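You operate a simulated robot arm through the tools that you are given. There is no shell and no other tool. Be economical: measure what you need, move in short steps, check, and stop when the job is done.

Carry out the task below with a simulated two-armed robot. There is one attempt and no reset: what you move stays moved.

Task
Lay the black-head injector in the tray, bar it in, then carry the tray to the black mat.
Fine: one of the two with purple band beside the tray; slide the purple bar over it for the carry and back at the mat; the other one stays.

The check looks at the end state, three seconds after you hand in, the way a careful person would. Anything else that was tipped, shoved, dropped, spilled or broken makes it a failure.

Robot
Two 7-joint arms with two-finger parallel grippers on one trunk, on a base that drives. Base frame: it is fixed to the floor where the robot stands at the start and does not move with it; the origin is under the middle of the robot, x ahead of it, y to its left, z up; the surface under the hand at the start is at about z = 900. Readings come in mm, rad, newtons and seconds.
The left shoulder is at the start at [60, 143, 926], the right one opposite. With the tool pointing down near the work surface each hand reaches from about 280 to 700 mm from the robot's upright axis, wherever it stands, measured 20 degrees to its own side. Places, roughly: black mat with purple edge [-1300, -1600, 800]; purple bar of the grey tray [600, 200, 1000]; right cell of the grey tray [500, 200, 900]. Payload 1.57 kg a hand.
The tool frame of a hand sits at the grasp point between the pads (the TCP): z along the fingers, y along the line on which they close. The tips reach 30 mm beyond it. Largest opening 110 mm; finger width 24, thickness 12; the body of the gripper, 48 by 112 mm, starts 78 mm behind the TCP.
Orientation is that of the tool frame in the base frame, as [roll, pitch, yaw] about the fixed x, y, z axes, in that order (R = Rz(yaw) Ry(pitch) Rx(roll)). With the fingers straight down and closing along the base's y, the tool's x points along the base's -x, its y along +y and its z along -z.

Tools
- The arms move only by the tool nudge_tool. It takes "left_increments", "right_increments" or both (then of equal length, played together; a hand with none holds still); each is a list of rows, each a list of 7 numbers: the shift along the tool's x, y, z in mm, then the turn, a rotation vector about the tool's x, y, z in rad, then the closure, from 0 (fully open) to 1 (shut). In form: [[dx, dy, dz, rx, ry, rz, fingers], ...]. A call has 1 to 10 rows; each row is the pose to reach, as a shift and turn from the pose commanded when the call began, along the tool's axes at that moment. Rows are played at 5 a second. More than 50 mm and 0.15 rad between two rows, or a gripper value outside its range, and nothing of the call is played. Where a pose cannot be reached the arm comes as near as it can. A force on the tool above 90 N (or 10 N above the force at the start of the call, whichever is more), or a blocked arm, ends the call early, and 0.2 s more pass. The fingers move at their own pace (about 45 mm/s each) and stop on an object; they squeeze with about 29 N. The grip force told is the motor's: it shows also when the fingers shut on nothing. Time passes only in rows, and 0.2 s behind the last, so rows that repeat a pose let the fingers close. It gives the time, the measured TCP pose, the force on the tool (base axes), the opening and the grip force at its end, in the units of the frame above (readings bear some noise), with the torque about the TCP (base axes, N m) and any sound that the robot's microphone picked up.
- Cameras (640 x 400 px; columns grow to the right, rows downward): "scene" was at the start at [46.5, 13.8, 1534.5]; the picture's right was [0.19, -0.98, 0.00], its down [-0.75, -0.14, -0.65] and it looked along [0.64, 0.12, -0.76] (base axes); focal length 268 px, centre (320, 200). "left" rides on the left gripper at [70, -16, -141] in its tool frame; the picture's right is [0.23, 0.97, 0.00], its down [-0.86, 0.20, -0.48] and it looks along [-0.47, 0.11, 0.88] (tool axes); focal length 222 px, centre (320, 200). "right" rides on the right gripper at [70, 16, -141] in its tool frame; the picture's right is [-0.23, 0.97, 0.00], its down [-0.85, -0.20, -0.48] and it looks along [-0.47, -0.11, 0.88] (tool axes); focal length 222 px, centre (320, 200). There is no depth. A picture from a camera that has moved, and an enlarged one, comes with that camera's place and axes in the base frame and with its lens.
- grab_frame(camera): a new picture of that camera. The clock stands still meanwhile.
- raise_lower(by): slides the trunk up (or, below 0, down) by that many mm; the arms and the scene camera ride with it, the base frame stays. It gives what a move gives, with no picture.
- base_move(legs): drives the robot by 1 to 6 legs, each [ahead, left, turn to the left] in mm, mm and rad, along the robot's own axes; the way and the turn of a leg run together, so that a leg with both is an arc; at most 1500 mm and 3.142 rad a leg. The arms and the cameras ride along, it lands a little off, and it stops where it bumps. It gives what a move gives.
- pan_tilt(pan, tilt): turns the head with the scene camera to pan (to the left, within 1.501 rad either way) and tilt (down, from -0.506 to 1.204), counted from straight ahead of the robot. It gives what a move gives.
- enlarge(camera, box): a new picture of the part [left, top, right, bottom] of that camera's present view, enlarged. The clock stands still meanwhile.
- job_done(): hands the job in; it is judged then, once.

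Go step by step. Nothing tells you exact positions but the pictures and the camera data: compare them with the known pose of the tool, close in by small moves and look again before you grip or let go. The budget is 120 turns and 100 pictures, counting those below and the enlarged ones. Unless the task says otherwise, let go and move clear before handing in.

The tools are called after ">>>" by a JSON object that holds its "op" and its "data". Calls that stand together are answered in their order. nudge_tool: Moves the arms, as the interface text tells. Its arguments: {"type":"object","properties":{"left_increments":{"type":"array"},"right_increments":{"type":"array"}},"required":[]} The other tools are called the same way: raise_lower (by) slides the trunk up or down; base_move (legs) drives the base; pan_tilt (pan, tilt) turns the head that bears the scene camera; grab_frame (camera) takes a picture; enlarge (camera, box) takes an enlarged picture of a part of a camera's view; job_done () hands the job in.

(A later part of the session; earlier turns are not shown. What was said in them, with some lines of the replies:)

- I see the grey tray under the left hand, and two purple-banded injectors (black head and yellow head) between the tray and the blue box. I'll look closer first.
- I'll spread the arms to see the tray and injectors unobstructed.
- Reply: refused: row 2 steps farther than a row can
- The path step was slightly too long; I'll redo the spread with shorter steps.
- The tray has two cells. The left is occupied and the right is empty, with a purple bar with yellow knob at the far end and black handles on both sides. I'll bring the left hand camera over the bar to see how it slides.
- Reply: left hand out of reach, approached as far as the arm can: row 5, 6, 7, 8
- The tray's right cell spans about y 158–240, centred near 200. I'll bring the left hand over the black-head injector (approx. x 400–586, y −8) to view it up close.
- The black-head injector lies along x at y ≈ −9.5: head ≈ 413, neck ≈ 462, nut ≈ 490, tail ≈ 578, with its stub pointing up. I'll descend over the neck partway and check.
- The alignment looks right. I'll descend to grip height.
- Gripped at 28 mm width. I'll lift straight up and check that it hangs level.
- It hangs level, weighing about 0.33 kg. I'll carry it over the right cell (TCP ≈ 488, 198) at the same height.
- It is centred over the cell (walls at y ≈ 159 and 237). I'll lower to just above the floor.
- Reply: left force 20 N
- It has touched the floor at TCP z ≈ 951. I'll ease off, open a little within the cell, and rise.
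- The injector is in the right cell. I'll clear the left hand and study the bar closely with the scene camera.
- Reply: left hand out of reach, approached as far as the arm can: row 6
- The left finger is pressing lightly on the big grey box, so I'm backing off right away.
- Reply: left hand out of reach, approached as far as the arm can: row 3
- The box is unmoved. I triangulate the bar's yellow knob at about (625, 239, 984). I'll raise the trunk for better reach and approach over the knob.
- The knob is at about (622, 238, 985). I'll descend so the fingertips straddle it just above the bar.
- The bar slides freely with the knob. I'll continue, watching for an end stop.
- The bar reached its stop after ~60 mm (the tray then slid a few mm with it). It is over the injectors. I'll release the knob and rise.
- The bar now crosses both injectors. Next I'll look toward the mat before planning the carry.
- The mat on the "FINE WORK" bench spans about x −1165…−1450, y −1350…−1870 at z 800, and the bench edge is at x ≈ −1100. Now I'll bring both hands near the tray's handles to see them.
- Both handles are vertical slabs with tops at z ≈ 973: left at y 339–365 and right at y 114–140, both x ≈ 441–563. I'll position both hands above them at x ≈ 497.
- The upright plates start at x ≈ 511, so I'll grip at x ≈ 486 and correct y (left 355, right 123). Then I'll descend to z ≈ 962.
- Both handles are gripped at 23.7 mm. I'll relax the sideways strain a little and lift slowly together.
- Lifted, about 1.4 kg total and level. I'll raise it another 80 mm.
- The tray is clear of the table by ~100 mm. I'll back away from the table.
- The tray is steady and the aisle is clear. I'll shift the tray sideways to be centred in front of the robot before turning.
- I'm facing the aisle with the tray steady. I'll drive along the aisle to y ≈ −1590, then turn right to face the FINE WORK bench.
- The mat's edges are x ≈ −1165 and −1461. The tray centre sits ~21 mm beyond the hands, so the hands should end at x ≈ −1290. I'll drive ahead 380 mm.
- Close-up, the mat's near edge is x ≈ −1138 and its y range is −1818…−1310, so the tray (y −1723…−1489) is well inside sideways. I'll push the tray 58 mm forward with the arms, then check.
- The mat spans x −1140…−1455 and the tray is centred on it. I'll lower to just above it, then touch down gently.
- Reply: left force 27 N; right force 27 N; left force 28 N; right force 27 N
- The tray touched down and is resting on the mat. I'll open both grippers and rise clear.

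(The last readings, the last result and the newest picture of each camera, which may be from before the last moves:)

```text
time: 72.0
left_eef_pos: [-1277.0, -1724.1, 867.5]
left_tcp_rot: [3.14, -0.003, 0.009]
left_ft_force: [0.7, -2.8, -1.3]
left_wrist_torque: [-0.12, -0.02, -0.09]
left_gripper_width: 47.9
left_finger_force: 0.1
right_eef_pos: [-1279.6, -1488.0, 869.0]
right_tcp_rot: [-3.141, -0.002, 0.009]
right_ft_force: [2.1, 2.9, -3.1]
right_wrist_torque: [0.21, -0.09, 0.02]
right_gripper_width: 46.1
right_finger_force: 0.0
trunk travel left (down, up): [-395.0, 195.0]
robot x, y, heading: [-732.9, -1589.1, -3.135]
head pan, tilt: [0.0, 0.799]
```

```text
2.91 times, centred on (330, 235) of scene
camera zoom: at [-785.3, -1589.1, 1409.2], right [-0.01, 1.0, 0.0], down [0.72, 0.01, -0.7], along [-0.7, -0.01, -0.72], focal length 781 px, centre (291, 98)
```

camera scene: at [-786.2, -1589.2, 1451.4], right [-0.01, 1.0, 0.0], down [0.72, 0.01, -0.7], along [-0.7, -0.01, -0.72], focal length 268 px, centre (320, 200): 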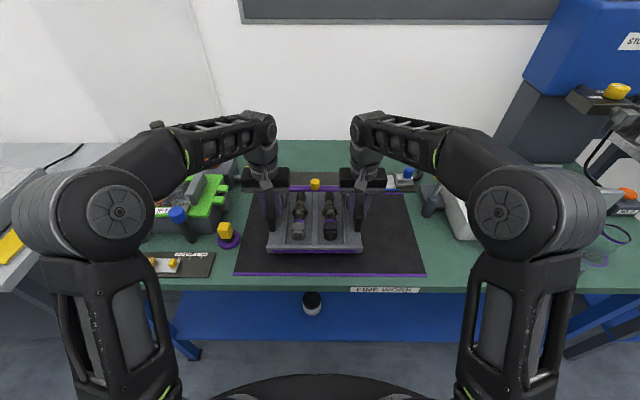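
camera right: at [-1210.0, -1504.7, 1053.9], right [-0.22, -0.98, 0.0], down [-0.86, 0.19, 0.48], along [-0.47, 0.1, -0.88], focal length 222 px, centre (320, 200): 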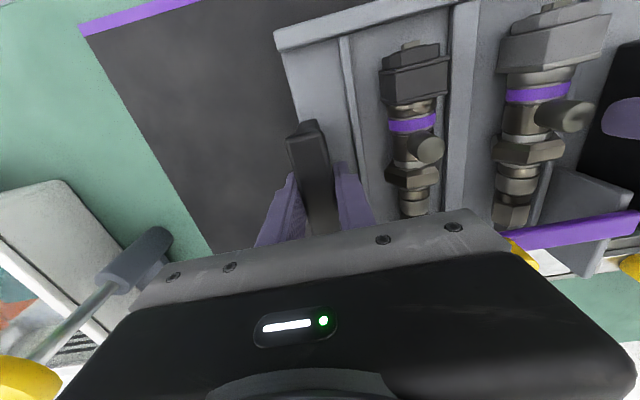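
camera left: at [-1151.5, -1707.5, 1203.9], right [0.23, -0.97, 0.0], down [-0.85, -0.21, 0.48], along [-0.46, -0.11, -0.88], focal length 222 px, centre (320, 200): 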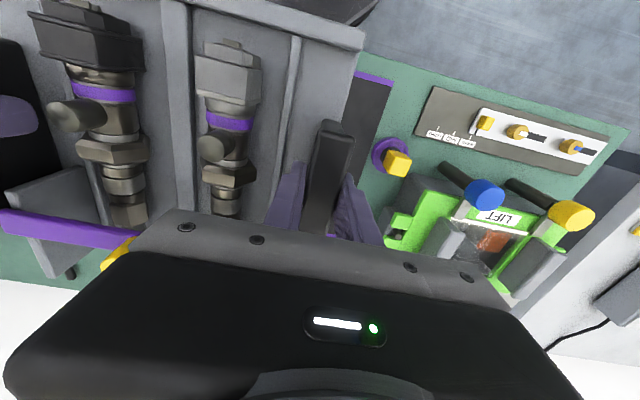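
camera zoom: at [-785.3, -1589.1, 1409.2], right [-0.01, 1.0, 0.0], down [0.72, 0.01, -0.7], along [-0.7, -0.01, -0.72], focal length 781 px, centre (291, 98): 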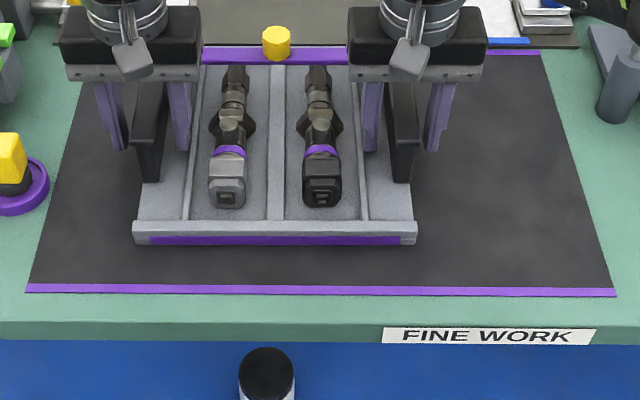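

The inner fingers are lightly touching something in the tray, so I'll narrow slightly and rise straight up.

>>> {"op": "nudge_tool", "data": {"left_increments": [[0, 0, 0, 0, 0, 0, 0.63], [0, 0, 0, 0, 0, 0, 0.63], [0, 0, -10, 0, 0, 0, 0.63], [0, 0, -30, 0, 0, 0, 0.63], [0, 0, -60, 0, 0, 0, 0.63], [0, 0, -100, 0, 0, 0, 0.63], [0, 0, -130, 0, 0, 0, 0.63]], "right_increments": [[0, 0, 0, 0, 0, 0, 0.63], [0, 0, 0, 0, 0, 0, 0.63], [0, 0, -10, 0, 0, 0, 0.63], [0, 0, -30, 0, 0, 0, 0.63], [0, 0, -60, 0, 0, 0, 0.63], [0, 0, -100, 0, 0, 0, 0.63], [0, 0, -130, 0, 0, 0, 0.63]]}}

>>> {"op": "enlarge", "data": {"camera": "scene", "box": [220, 170, 440, 300]}}

>>> {"op": "grab_frame", "data": {"camera": "left"}}

>>> {"op": "grab_frame", "data": {"camera": "right"}}

```text
time: 73.7
left_eef_pos: [-1278.0, -1723.1, 947.6]
left_tcp_rot: [-3.141, -0.001, 0.006]
left_ft_force: [0.8, 0.3, 0.5]
left_wrist_torque: [-0.02, 0.03, -0.01]
left_gripper_width: 40.7
left_finger_force: 0.1
left hand out of reach, approached as far as the arm can: row 6, 7
right_eef_pos: [-1279.2, -1488.2, 948.8]
right_tcp_rot: [3.14, 0.004, 0.009]
right_ft_force: [-0.4, -0.4, 0.0]
right_wrist_torque: [0.0, 0.04, 0.01]
right_gripper_width: 40.7
right_finger_force: 0.2
right hand out of reach, approached as far as the arm can: row 6, 7
trunk travel left (down, up): [-395.0, 195.0]
robot x, y, heading: [-736.9, -1585.0, -3.133]
head pan, tilt: [0.0, 0.799]
```

```text
2.91 times, centred on (330, 235) of scene
camera zoom: at [-784.9, -1589.1, 1409.4], right [-0.01, 1.0, 0.0], down [0.72, 0.01, -0.7], along [-0.7, -0.01, -0.72], focal length 781 px, centre (291, 98)
```

zoom: 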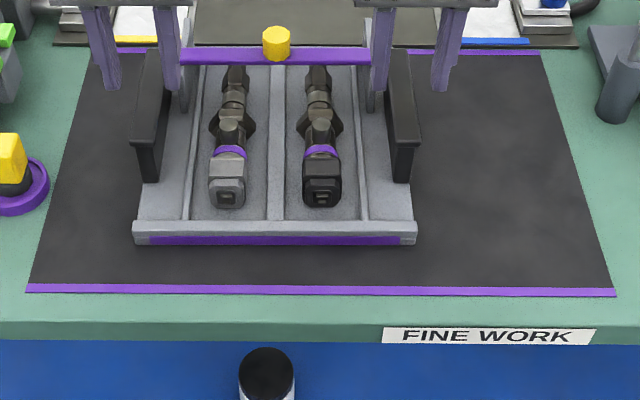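

```text
37 pictures are left
camera left: at [-1208.7, -1707.5, 1090.8], right [0.23, -0.97, 0.0], down [-0.85, -0.21, 0.48], along [-0.46, -0.11, -0.88], focal length 222 px, centre (320, 200)
```

left: 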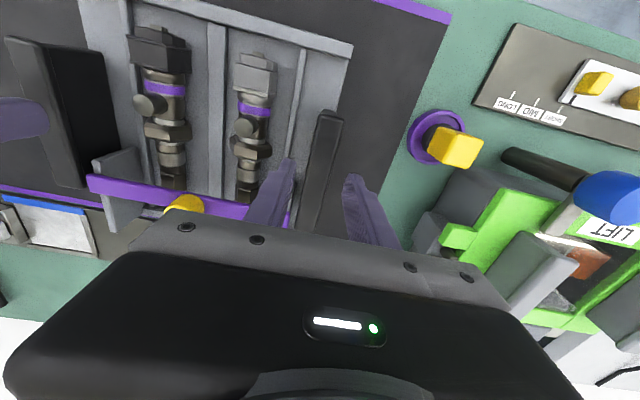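

```text
36 pictures are left
camera right: at [-1209.2, -1503.5, 1090.6], right [-0.22, -0.98, 0.0], down [-0.86, 0.19, 0.48], along [-0.47, 0.1, -0.88], focal length 222 px, centre (320, 200)
```

right: 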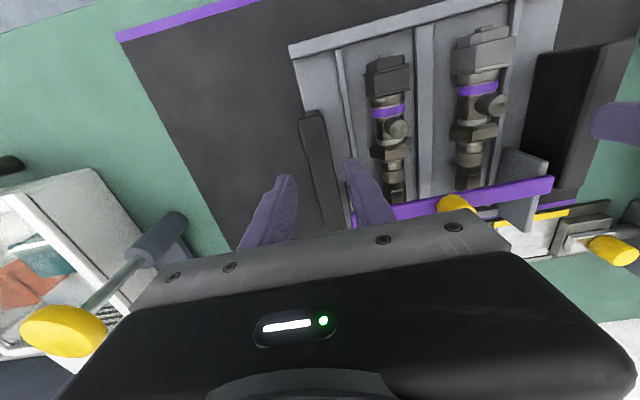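

The tray is on the mat with a margin all around. Next the bar must go back: the knob is near (−1352, −1607, 890). I'll raise the trunk, retract the arms a bit, and reposition the base for reach.

>>> {"op": "raise_lower", "data": {"by": 150}}

>>> {"op": "nudge_tool", "data": {"left_increments": [[30, 0, 0, 0, 0, 0, 0.63], [60, 0, 0, 0, 0, 0, 0.63], [90, 0, 0, 0, 0, 0, 0.6]], "right_increments": [[40, 0, 0, 0, 0, 0, 0.63], [80, 0, 0, 0, 0, 0, 0.63], [120, -20, 0, 0, 0, 0, 0.6]]}}

>>> {"op": "nudge_tool", "data": {"right_increments": [[20, -35, 0, 0, 0, 0, 0.6], [40, -70, 0, 0, 0, 0, 0.6], [60, -100, 0, 0, 0, 0, 0.6]]}}

>>> {"op": "base_move", "data": {"legs": [[30, -100, 0]]}}

>>> {"op": "grab_frame", "data": {"camera": "scene"}}

```text
time: 75.4
left_eef_pos: [-1280.4, -1723.1, 1098.2]
left_tcp_rot: [-3.14, 0.001, 0.008]
left_ft_force: [0.7, 0.3, 0.6]
left_wrist_torque: [0.0, 0.01, 0.04]
left_gripper_width: 40.8
left_finger_force: 0.0
right_eef_pos: [-1278.0, -1488.5, 1097.8]
right_tcp_rot: [3.14, 0.0, 0.009]
right_ft_force: [-0.7, 0.0, -0.5]
right_wrist_torque: [0.01, 0.02, 0.02]
right_gripper_width: 40.8
right_finger_force: 0.0
trunk travel left (down, up): [-545.0, 45.0]
robot x, y, heading: [-734.6, -1588.9, -3.135]
head pan, tilt: [0.0, 0.799]
```

```text
time: 76.2
left_eef_pos: [-1185.8, -1721.4, 1100.6]
left_tcp_rot: [-3.141, 0.002, 0.009]
left_ft_force: [1.1, 0.3, 0.0]
left_wrist_torque: [-0.04, 0.05, 0.0]
left_gripper_width: 44.0
left_finger_force: 0.0
right_eef_pos: [-1155.8, -1466.6, 1100.1]
right_tcp_rot: [3.141, 0.004, 0.008]
right_ft_force: [-0.6, 0.0, 0.4]
right_wrist_torque: [0.0, 0.03, -0.02]
right_gripper_width: 43.9
right_finger_force: 0.1
trunk travel left (down, up): [-545.0, 45.0]
robot x, y, heading: [-736.2, -1592.6, -3.133]
head pan, tilt: [0.0, 0.799]
```

```text
time: 77.0
left_eef_pos: [-1187.2, -1722.1, 1101.2]
left_tcp_rot: [3.141, -0.002, 0.006]
left_ft_force: [0.6, 0.5, 0.1]
left_wrist_torque: [0.06, -0.01, 0.0]
left_gripper_width: 44.0
left_finger_force: 0.1
right_eef_pos: [-1098.8, -1366.6, 1097.8]
right_tcp_rot: [3.139, 0.003, 0.009]
right_ft_force: [0.4, 0.3, -0.2]
right_wrist_torque: [-0.01, 0.04, 0.0]
right_gripper_width: 44.0
right_finger_force: 0.0
trunk travel left (down, up): [-545.0, 45.0]
robot x, y, heading: [-735.5, -1586.7, -3.136]
head pan, tilt: [0.0, 0.799]
```

```text
time: 78.2
left_eef_pos: [-1219.8, -1619.5, 1098.9]
left_tcp_rot: [-3.14, -0.002, 0.007]
left_ft_force: [-0.5, 0.4, 0.2]
left_wrist_torque: [-0.05, 0.0, 0.03]
left_gripper_width: 43.9
left_finger_force: 0.0
right_eef_pos: [-1130.8, -1262.7, 1097.3]
right_tcp_rot: [3.14, 0.0, 0.009]
right_ft_force: [-0.7, 1.1, 0.3]
right_wrist_torque: [-0.04, -0.01, -0.02]
right_gripper_width: 44.1
right_finger_force: 0.0
trunk travel left (down, up): [-545.0, 45.0]
robot x, y, heading: [-767.6, -1483.6, -3.132]
head pan, tilt: [0.0, 0.799]
```

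```text
35 pictures are left
camera scene: at [-816.7, -1485.3, 1559.4], right [-0.01, 1.0, 0.0], down [0.72, 0.01, -0.7], along [-0.7, -0.01, -0.72], focal length 268 px, centre (320, 200)
```

scene: 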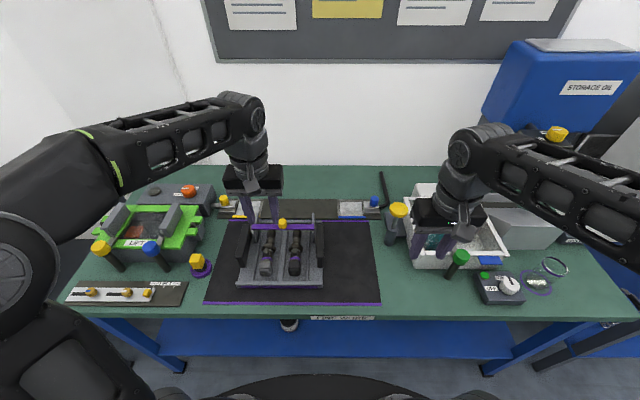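

The view is clear. I'll move the left hand over the knob.

>>> {"op": "nudge_tool", "data": {"left_increments": [[-30, -3, 20, 0, 0, 0, 0.55], [-60, -6, 45, 0, 0, 0, 0.55], [-90, -9, 75, 0, 0, 0, 0.55], [-115, -12, 105, 0, 0, 0, 0.55], [-130, -12, 140, 0, 0, 0, 0.55]]}}

>>> {"op": "enlarge", "data": {"camera": "left", "box": [160, 50, 480, 250]}}

>>> {"op": "enlarge", "data": {"camera": "scene", "box": [210, 180, 370, 290]}}

```text
time: 79.4
left_eef_pos: [-1351.0, -1609.7, 960.1]
left_tcp_rot: [-3.141, 0.0, 0.007]
left_ft_force: [0.0, 0.4, 0.8]
left_wrist_torque: [0.01, 0.02, 0.0]
left_gripper_width: 49.4
left_finger_force: 0.0
right_eef_pos: [-1130.8, -1265.4, 1096.9]
right_tcp_rot: [3.141, -0.001, 0.009]
right_ft_force: [0.7, 0.3, 0.1]
right_wrist_torque: [-0.03, 0.01, -0.03]
right_gripper_width: 43.9
right_finger_force: 0.2
trunk travel left (down, up): [-545.0, 45.0]
robot x, y, heading: [-767.4, -1486.6, -3.136]
head pan, tilt: [0.0, 0.799]
```

```text
2.00 times, centred on (320, 150) of left
camera zoom: at [-1282.3, -1593.3, 1102.0], right [0.23, -0.97, 0.0], down [-0.85, -0.21, 0.48], along [-0.46, -0.11, -0.88], focal length 444 px, centre (320, 300)
```

zoom: 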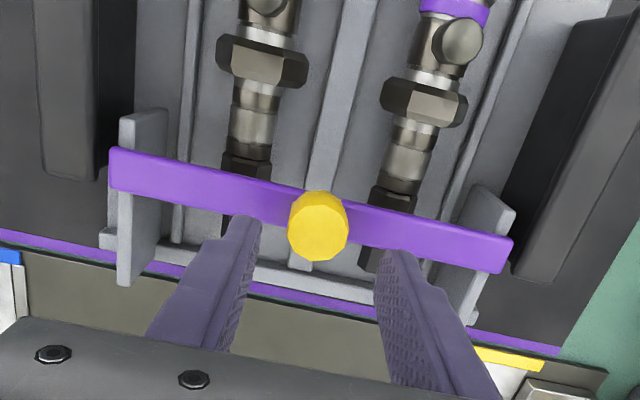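

```text
3.64 times, centred on (290, 235) of scene
camera zoom: at [-817.1, -1487.2, 1559.4], right [-0.01, 1.0, 0.0], down [0.72, 0.01, -0.7], along [-0.7, -0.01, -0.72], focal length 976 px, centre (429, 73)
```

zoom: 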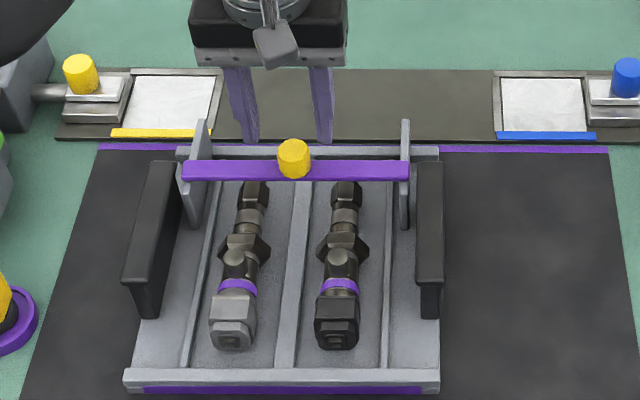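

The knob lies between the fingers at about (−1352, −1609). I'll descend straight and check before gripping.

>>> {"op": "nudge_tool", "data": {"left_increments": [[0, 0, 20, 0, 0, 0, 0.58], [0, 0, 36, 0, 0, 0, 0.6], [0, 0, 46, 0, 0, 0, 0.6]]}}

>>> {"op": "enlarge", "data": {"camera": "left", "box": [160, 50, 480, 250]}}

>>> {"op": "enlarge", "data": {"camera": "scene", "box": [210, 180, 370, 290]}}

```text
time: 80.2
left_eef_pos: [-1350.1, -1610.7, 924.0]
left_tcp_rot: [-3.139, 0.02, 0.009]
left_ft_force: [-0.4, -7.9, 67.6]
left_wrist_torque: [-0.69, -0.69, -0.58]
left_gripper_width: 44.1
left_finger_force: 0.1
right_eef_pos: [-1126.4, -1264.4, 1099.7]
right_tcp_rot: [3.142, 0.005, 0.008]
right_ft_force: [0.3, -0.2, 0.1]
right_wrist_torque: [-0.01, -0.03, -0.01]
right_gripper_width: 44.2
right_finger_force: 0.1
trunk travel left (down, up): [-545.0, 45.0]
robot x, y, heading: [-764.2, -1488.4, -3.131]
head pan, tilt: [0.0, 0.799]
```

```text
2.00 times, centred on (320, 150) of left
camera zoom: at [-1278.2, -1595.3, 1065.4], right [0.24, -0.97, -0.01], down [-0.84, -0.21, 0.49], along [-0.48, -0.11, -0.87], focal length 444 px, centre (320, 300)
```

zoom: 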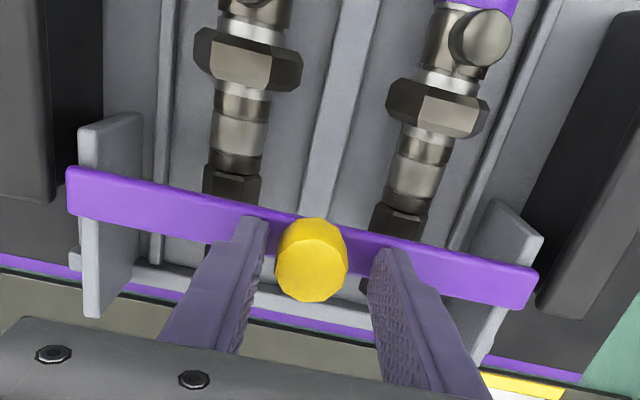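

```text
3.64 times, centred on (290, 235) of scene
camera zoom: at [-809.8, -1486.9, 1561.1], right [-0.01, 1.0, 0.0], down [0.71, 0.01, -0.7], along [-0.7, -0.01, -0.71], focal length 976 px, centre (429, 73)
```

zoom: 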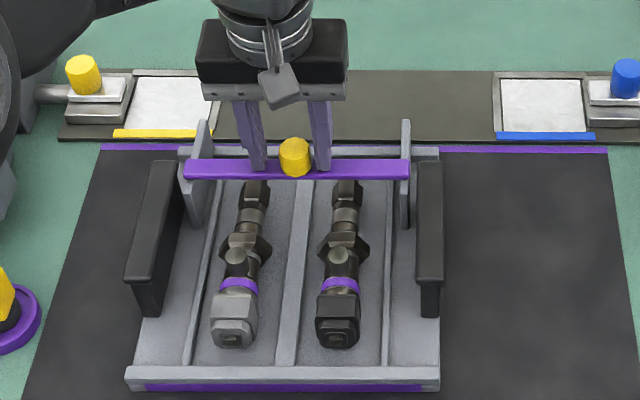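

The fingertips pressed on the bar's top at z ≈ 924, so I'll back up to just above it and regrip there.

>>> {"op": "nudge_tool", "data": {"left_increments": [[0, 0, -8, 0, 0, 0, 0.6], [0, 0, -14, 0, 0, 0, 0.6], [0, 0, -14, 0, 0, 0, 0.6]]}}

>>> {"op": "enlarge", "data": {"camera": "left", "box": [160, 50, 480, 250]}}

```text
time: 81.0
left_eef_pos: [-1347.1, -1610.2, 924.8]
left_tcp_rot: [-3.142, -0.007, 0.007]
left_ft_force: [0.0, -1.7, 2.4]
left_wrist_torque: [0.04, 0.03, 0.01]
left_gripper_width: 43.3
left_finger_force: 0.1
right_eef_pos: [-1130.2, -1264.7, 1096.1]
right_tcp_rot: [3.14, 0.001, 0.009]
right_ft_force: [-1.2, -0.6, 0.6]
right_wrist_torque: [-0.03, -0.01, -0.03]
right_gripper_width: 44.2
right_finger_force: 0.0
trunk travel left (down, up): [-545.0, 45.0]
robot x, y, heading: [-762.9, -1483.8, -3.135]
head pan, tilt: [0.0, 0.799]
```

```text
2.00 times, centred on (320, 150) of left
camera zoom: at [-1279.1, -1594.1, 1067.5], right [0.23, -0.97, 0.0], down [-0.86, -0.21, 0.47], along [-0.46, -0.11, -0.88], focal length 444 px, centre (320, 300)
```

zoom: 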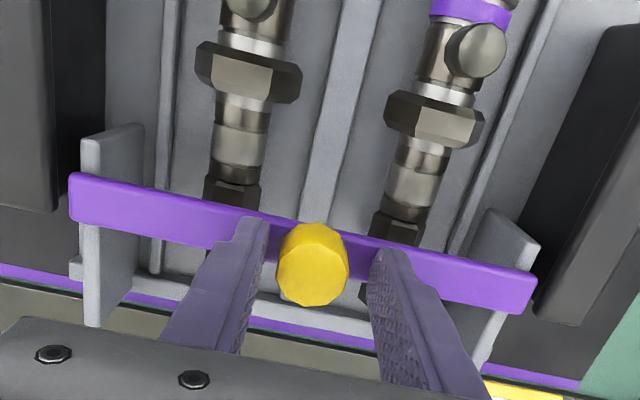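

>>> {"op": "nudge_tool", "data": {"left_increments": [[0, 0, -2, 0, 0, 0, 0.65], [0, 0, -2, 0, 0, 0, 0.85], [0, 0, -2, 0, 0, 0, 1], [0, 0, -2, 0, 0, 0, 1]]}}

>>> {"op": "nudge_tool", "data": {"left_increments": [[-4, 0, 0, 0, 0, 0, 1], [-8, 0, 0, 0, 0, 0, 1], [-12, 0, 0, 0, 0, 0, 1], [-16, 0, 0, 0, 0, 0, 1], [-20, 0, 0, 0, 0, 0, 1]]}}

>>> {"op": "enlarge", "data": {"camera": "scene", "box": [210, 180, 370, 290]}}

```text
time: 82.0
left_eef_pos: [-1348.1, -1608.2, 928.9]
left_tcp_rot: [3.139, -0.001, 0.008]
left_ft_force: [0.7, 4.9, -0.7]
left_wrist_torque: [-0.31, 0.3, 0.2]
left_gripper_width: 26.7
left_finger_force: 28.5
right_eef_pos: [-1131.0, -1264.8, 1096.5]
right_tcp_rot: [3.141, 0.0, 0.009]
right_ft_force: [-0.4, 0.6, 0.9]
right_wrist_torque: [-0.01, 0.0, -0.01]
right_gripper_width: 44.2
right_finger_force: 0.1
trunk travel left (down, up): [-545.0, 45.0]
robot x, y, heading: [-764.8, -1490.7, -3.131]
head pan, tilt: [0.0, 0.799]
```

```text
time: 83.2
left_eef_pos: [-1369.9, -1610.9, 930.5]
left_tcp_rot: [-3.14, -0.002, 0.008]
left_ft_force: [-0.9, -2.1, -1.9]
left_wrist_torque: [0.14, -0.17, -0.09]
left_gripper_width: 26.7
left_finger_force: 29.4
right_eef_pos: [-1131.1, -1265.2, 1097.0]
right_tcp_rot: [3.139, -0.001, 0.008]
right_ft_force: [0.2, -0.3, 0.2]
right_wrist_torque: [0.04, 0.02, -0.02]
right_gripper_width: 44.1
right_finger_force: 0.0
trunk travel left (down, up): [-545.0, 45.0]
robot x, y, heading: [-764.6, -1485.3, -3.131]
head pan, tilt: [0.0, 0.799]
```

```text
3.64 times, centred on (290, 235) of scene
camera zoom: at [-816.9, -1487.7, 1559.4], right [-0.01, 1.0, 0.0], down [0.72, 0.01, -0.7], along [-0.7, -0.01, -0.72], focal length 976 px, centre (429, 73)
```

zoom: 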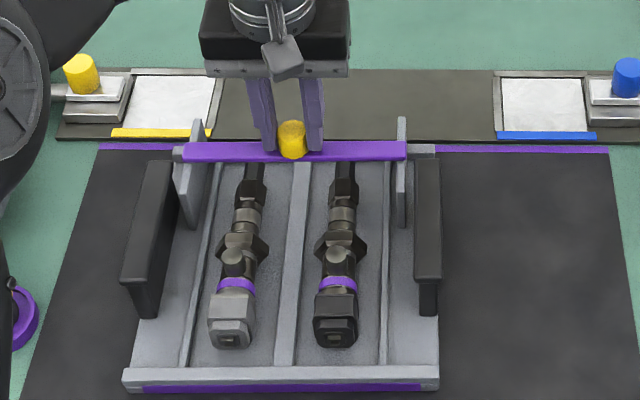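

The bar slides back and the tray stays put. I'll continue toward the rear stop.

>>> {"op": "nudge_tool", "data": {"left_increments": [[-5, 0, 0, 0, 0, 0, 1], [-10, 0, 0, 0, 0, 0, 1], [-15, 0, 0, 0, 0, 0, 1], [-20, 0, 0, 0, 0, 0, 1], [-25, 0, 0, 0, 0, 0, 1], [-30, 0, 0, 0, 0, 0, 1], [-35, 0, 0, 0, 0, 0, 1]]}}

>>> {"op": "enlarge", "data": {"camera": "scene", "box": [210, 180, 370, 290]}}

```text
time: 84.8
left_eef_pos: [-1405.0, -1609.9, 928.6]
left_tcp_rot: [-3.138, -0.001, 0.007]
left_ft_force: [-1.1, 1.1, -1.3]
left_wrist_torque: [-0.27, -0.17, 0.1]
left_gripper_width: 26.9
left_finger_force: 28.7
right_eef_pos: [-1131.9, -1263.1, 1097.2]
right_tcp_rot: [3.139, 0.001, 0.009]
right_ft_force: [0.2, 0.1, 1.2]
right_wrist_torque: [0.02, 0.05, 0.0]
right_gripper_width: 44.1
right_finger_force: 0.1
trunk travel left (down, up): [-545.0, 45.0]
robot x, y, heading: [-759.9, -1483.0, -3.137]
head pan, tilt: [0.0, 0.799]
```

```text
3.64 times, centred on (290, 235) of scene
camera zoom: at [-816.9, -1486.9, 1559.4], right [-0.01, 1.0, 0.0], down [0.72, 0.01, -0.7], along [-0.7, -0.01, -0.72], focal length 976 px, centre (429, 73)
```

zoom: 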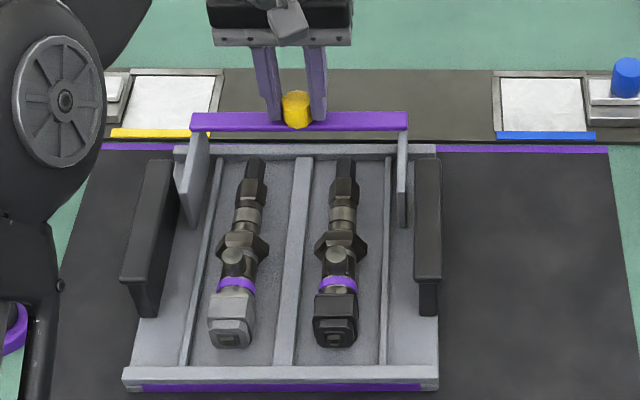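

>>> {"op": "nudge_tool", "data": {"left_increments": [[-2, 0, 0, 0, 0, 0, 1], [-4, 0, 0, 0, 0, 0, 1], [-5, 0, 0, 0, 0, 0, 1]]}}

>>> {"op": "enlarge", "data": {"camera": "scene", "box": [210, 180, 370, 290]}}

```text
time: 85.6
left_eef_pos: [-1408.6, -1611.6, 928.9]
left_tcp_rot: [3.141, 0.0, 0.006]
left_ft_force: [5.9, -1.3, -1.7]
left_wrist_torque: [-0.33, -0.51, -0.02]
left_gripper_width: 27.0
left_finger_force: 29.3
right_eef_pos: [-1130.3, -1265.9, 1096.6]
right_tcp_rot: [3.14, -0.001, 0.009]
right_ft_force: [0.6, -0.6, 0.9]
right_wrist_torque: [0.0, -0.02, -0.04]
right_gripper_width: 44.1
right_finger_force: 0.0
trunk travel left (down, up): [-545.0, 45.0]
robot x, y, heading: [-767.4, -1485.6, -3.134]
head pan, tilt: [0.0, 0.799]
```

```text
3.64 times, centred on (290, 235) of scene
camera zoom: at [-816.1, -1487.4, 1559.4], right [-0.01, 1.0, 0.0], down [0.72, 0.01, -0.7], along [-0.7, -0.01, -0.72], focal length 976 px, centre (429, 73)
```

zoom: 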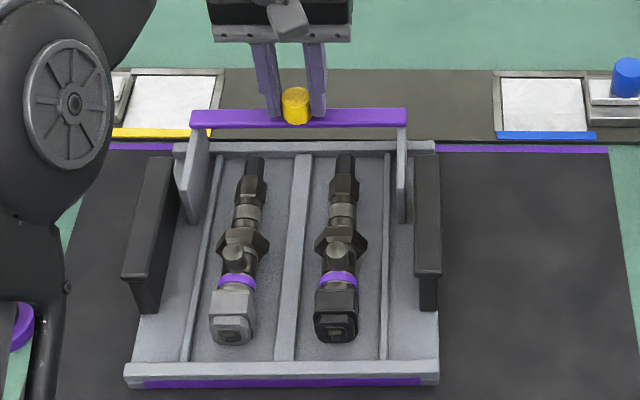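

The rear stop is reached (5.9 N). I'll release the knob, rise, and retract.

>>> {"op": "nudge_tool", "data": {"left_increments": [[1, 0, 0, 0, 0, 0, 0.85], [1, 0, 0, 0, 0, 0, 0.65], [1, 0, 0, 0, 0, 0, 0.6], [1, 0, -20, 0, 0, 0, 0.6], [10, 0, -50, 0, 0, 0, 0.6], [40, 0, -85, 0, 0, 0, 0.6], [80, 0, -110, 0, 0, 0, 0.6], [120, 0, -130, 0, 0, 0, 0.6], [165, 0, -140, 0, 0, 0, 0.6]]}}

>>> {"op": "base_move", "data": {"legs": [[-300, 0, 0]]}}

>>> {"op": "grab_frame", "data": {"camera": "scene"}}

>>> {"op": "enlarge", "data": {"camera": "scene", "box": [200, 100, 440, 260]}}

```text
time: 87.6
left_eef_pos: [-1243.7, -1607.6, 1070.7]
left_tcp_rot: [-3.14, 0.0, 0.006]
left_ft_force: [0.7, -0.5, -1.0]
left_wrist_torque: [-0.02, 0.05, 0.02]
left_gripper_width: 44.1
left_finger_force: 0.0
right_eef_pos: [-1130.5, -1263.9, 1097.2]
right_tcp_rot: [3.141, 0.003, 0.007]
right_ft_force: [-0.2, 0.5, 0.8]
right_wrist_torque: [-0.02, 0.0, -0.03]
right_gripper_width: 44.2
right_finger_force: 0.1
trunk travel left (down, up): [-545.0, 45.0]
robot x, y, heading: [-765.9, -1484.8, -3.132]
head pan, tilt: [0.0, 0.799]
```

```text
time: 89.6
left_eef_pos: [-942.1, -1607.4, 1070.3]
left_tcp_rot: [-3.141, 0.001, 0.011]
left_ft_force: [0.1, -0.2, 1.0]
left_wrist_torque: [-0.02, 0.0, 0.0]
left_gripper_width: 44.1
left_finger_force: 0.0
right_eef_pos: [-828.6, -1262.7, 1097.0]
right_tcp_rot: [3.14, 0.003, 0.012]
right_ft_force: [0.8, 0.4, 0.4]
right_wrist_torque: [0.0, 0.0, -0.01]
right_gripper_width: 44.0
right_finger_force: 0.0
trunk travel left (down, up): [-545.0, 45.0]
robot x, y, heading: [-463.2, -1478.5, -3.128]
head pan, tilt: [0.0, 0.799]
```

```text
26 pictures are left
camera scene: at [-512.3, -1484.1, 1559.5], right [-0.01, 1.0, 0.0], down [0.72, 0.01, -0.7], along [-0.7, -0.01, -0.72], focal length 268 px, centre (320, 200)
```

scene: 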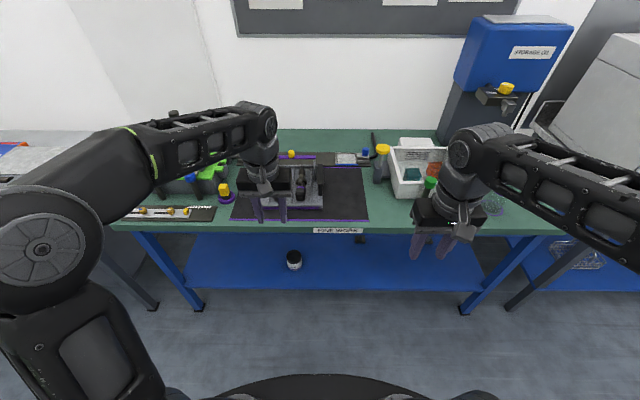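

```text
2.50 times, centred on (320, 180) of scene
camera zoom: at [-512.3, -1484.1, 1559.5], right [-0.01, 1.0, 0.0], down [0.72, 0.01, -0.7], along [-0.7, -0.01, -0.72], focal length 671 px, centre (320, 250)
```

zoom: 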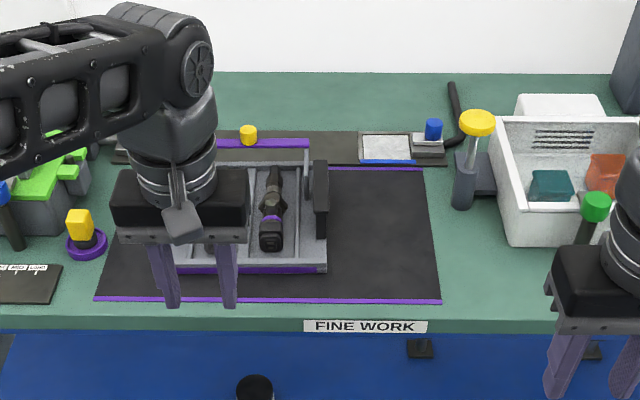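

The tray sits on the black mat with both injectors in it and the bar slid back. The yellow-head injector was left in its place, and both hands are clear, so I'm handing in.

>>> {"op": "job_done", "data": {}}

```text
The job is handed in.
```

The black-head injector is in the tray's right cell. I barred it in for the carry, moved the tray to the black mat, and slid the purple bar back there.

- **Placement:** by my measurements the tray is fully on the mat. It sits about 15 mm from the far edge and about 49 mm from the near edge, so it isn't centred.
- **Contact during the job:** the left hand pressed lightly on the big grey box once, and I saw no shift in the picture afterwards. While I was regripping the knob, the fingertips also pressed on the bar's top (about 68 N), with no visible effect on the tray.
- **Other injector:** the yellow-head one stayed where it was.
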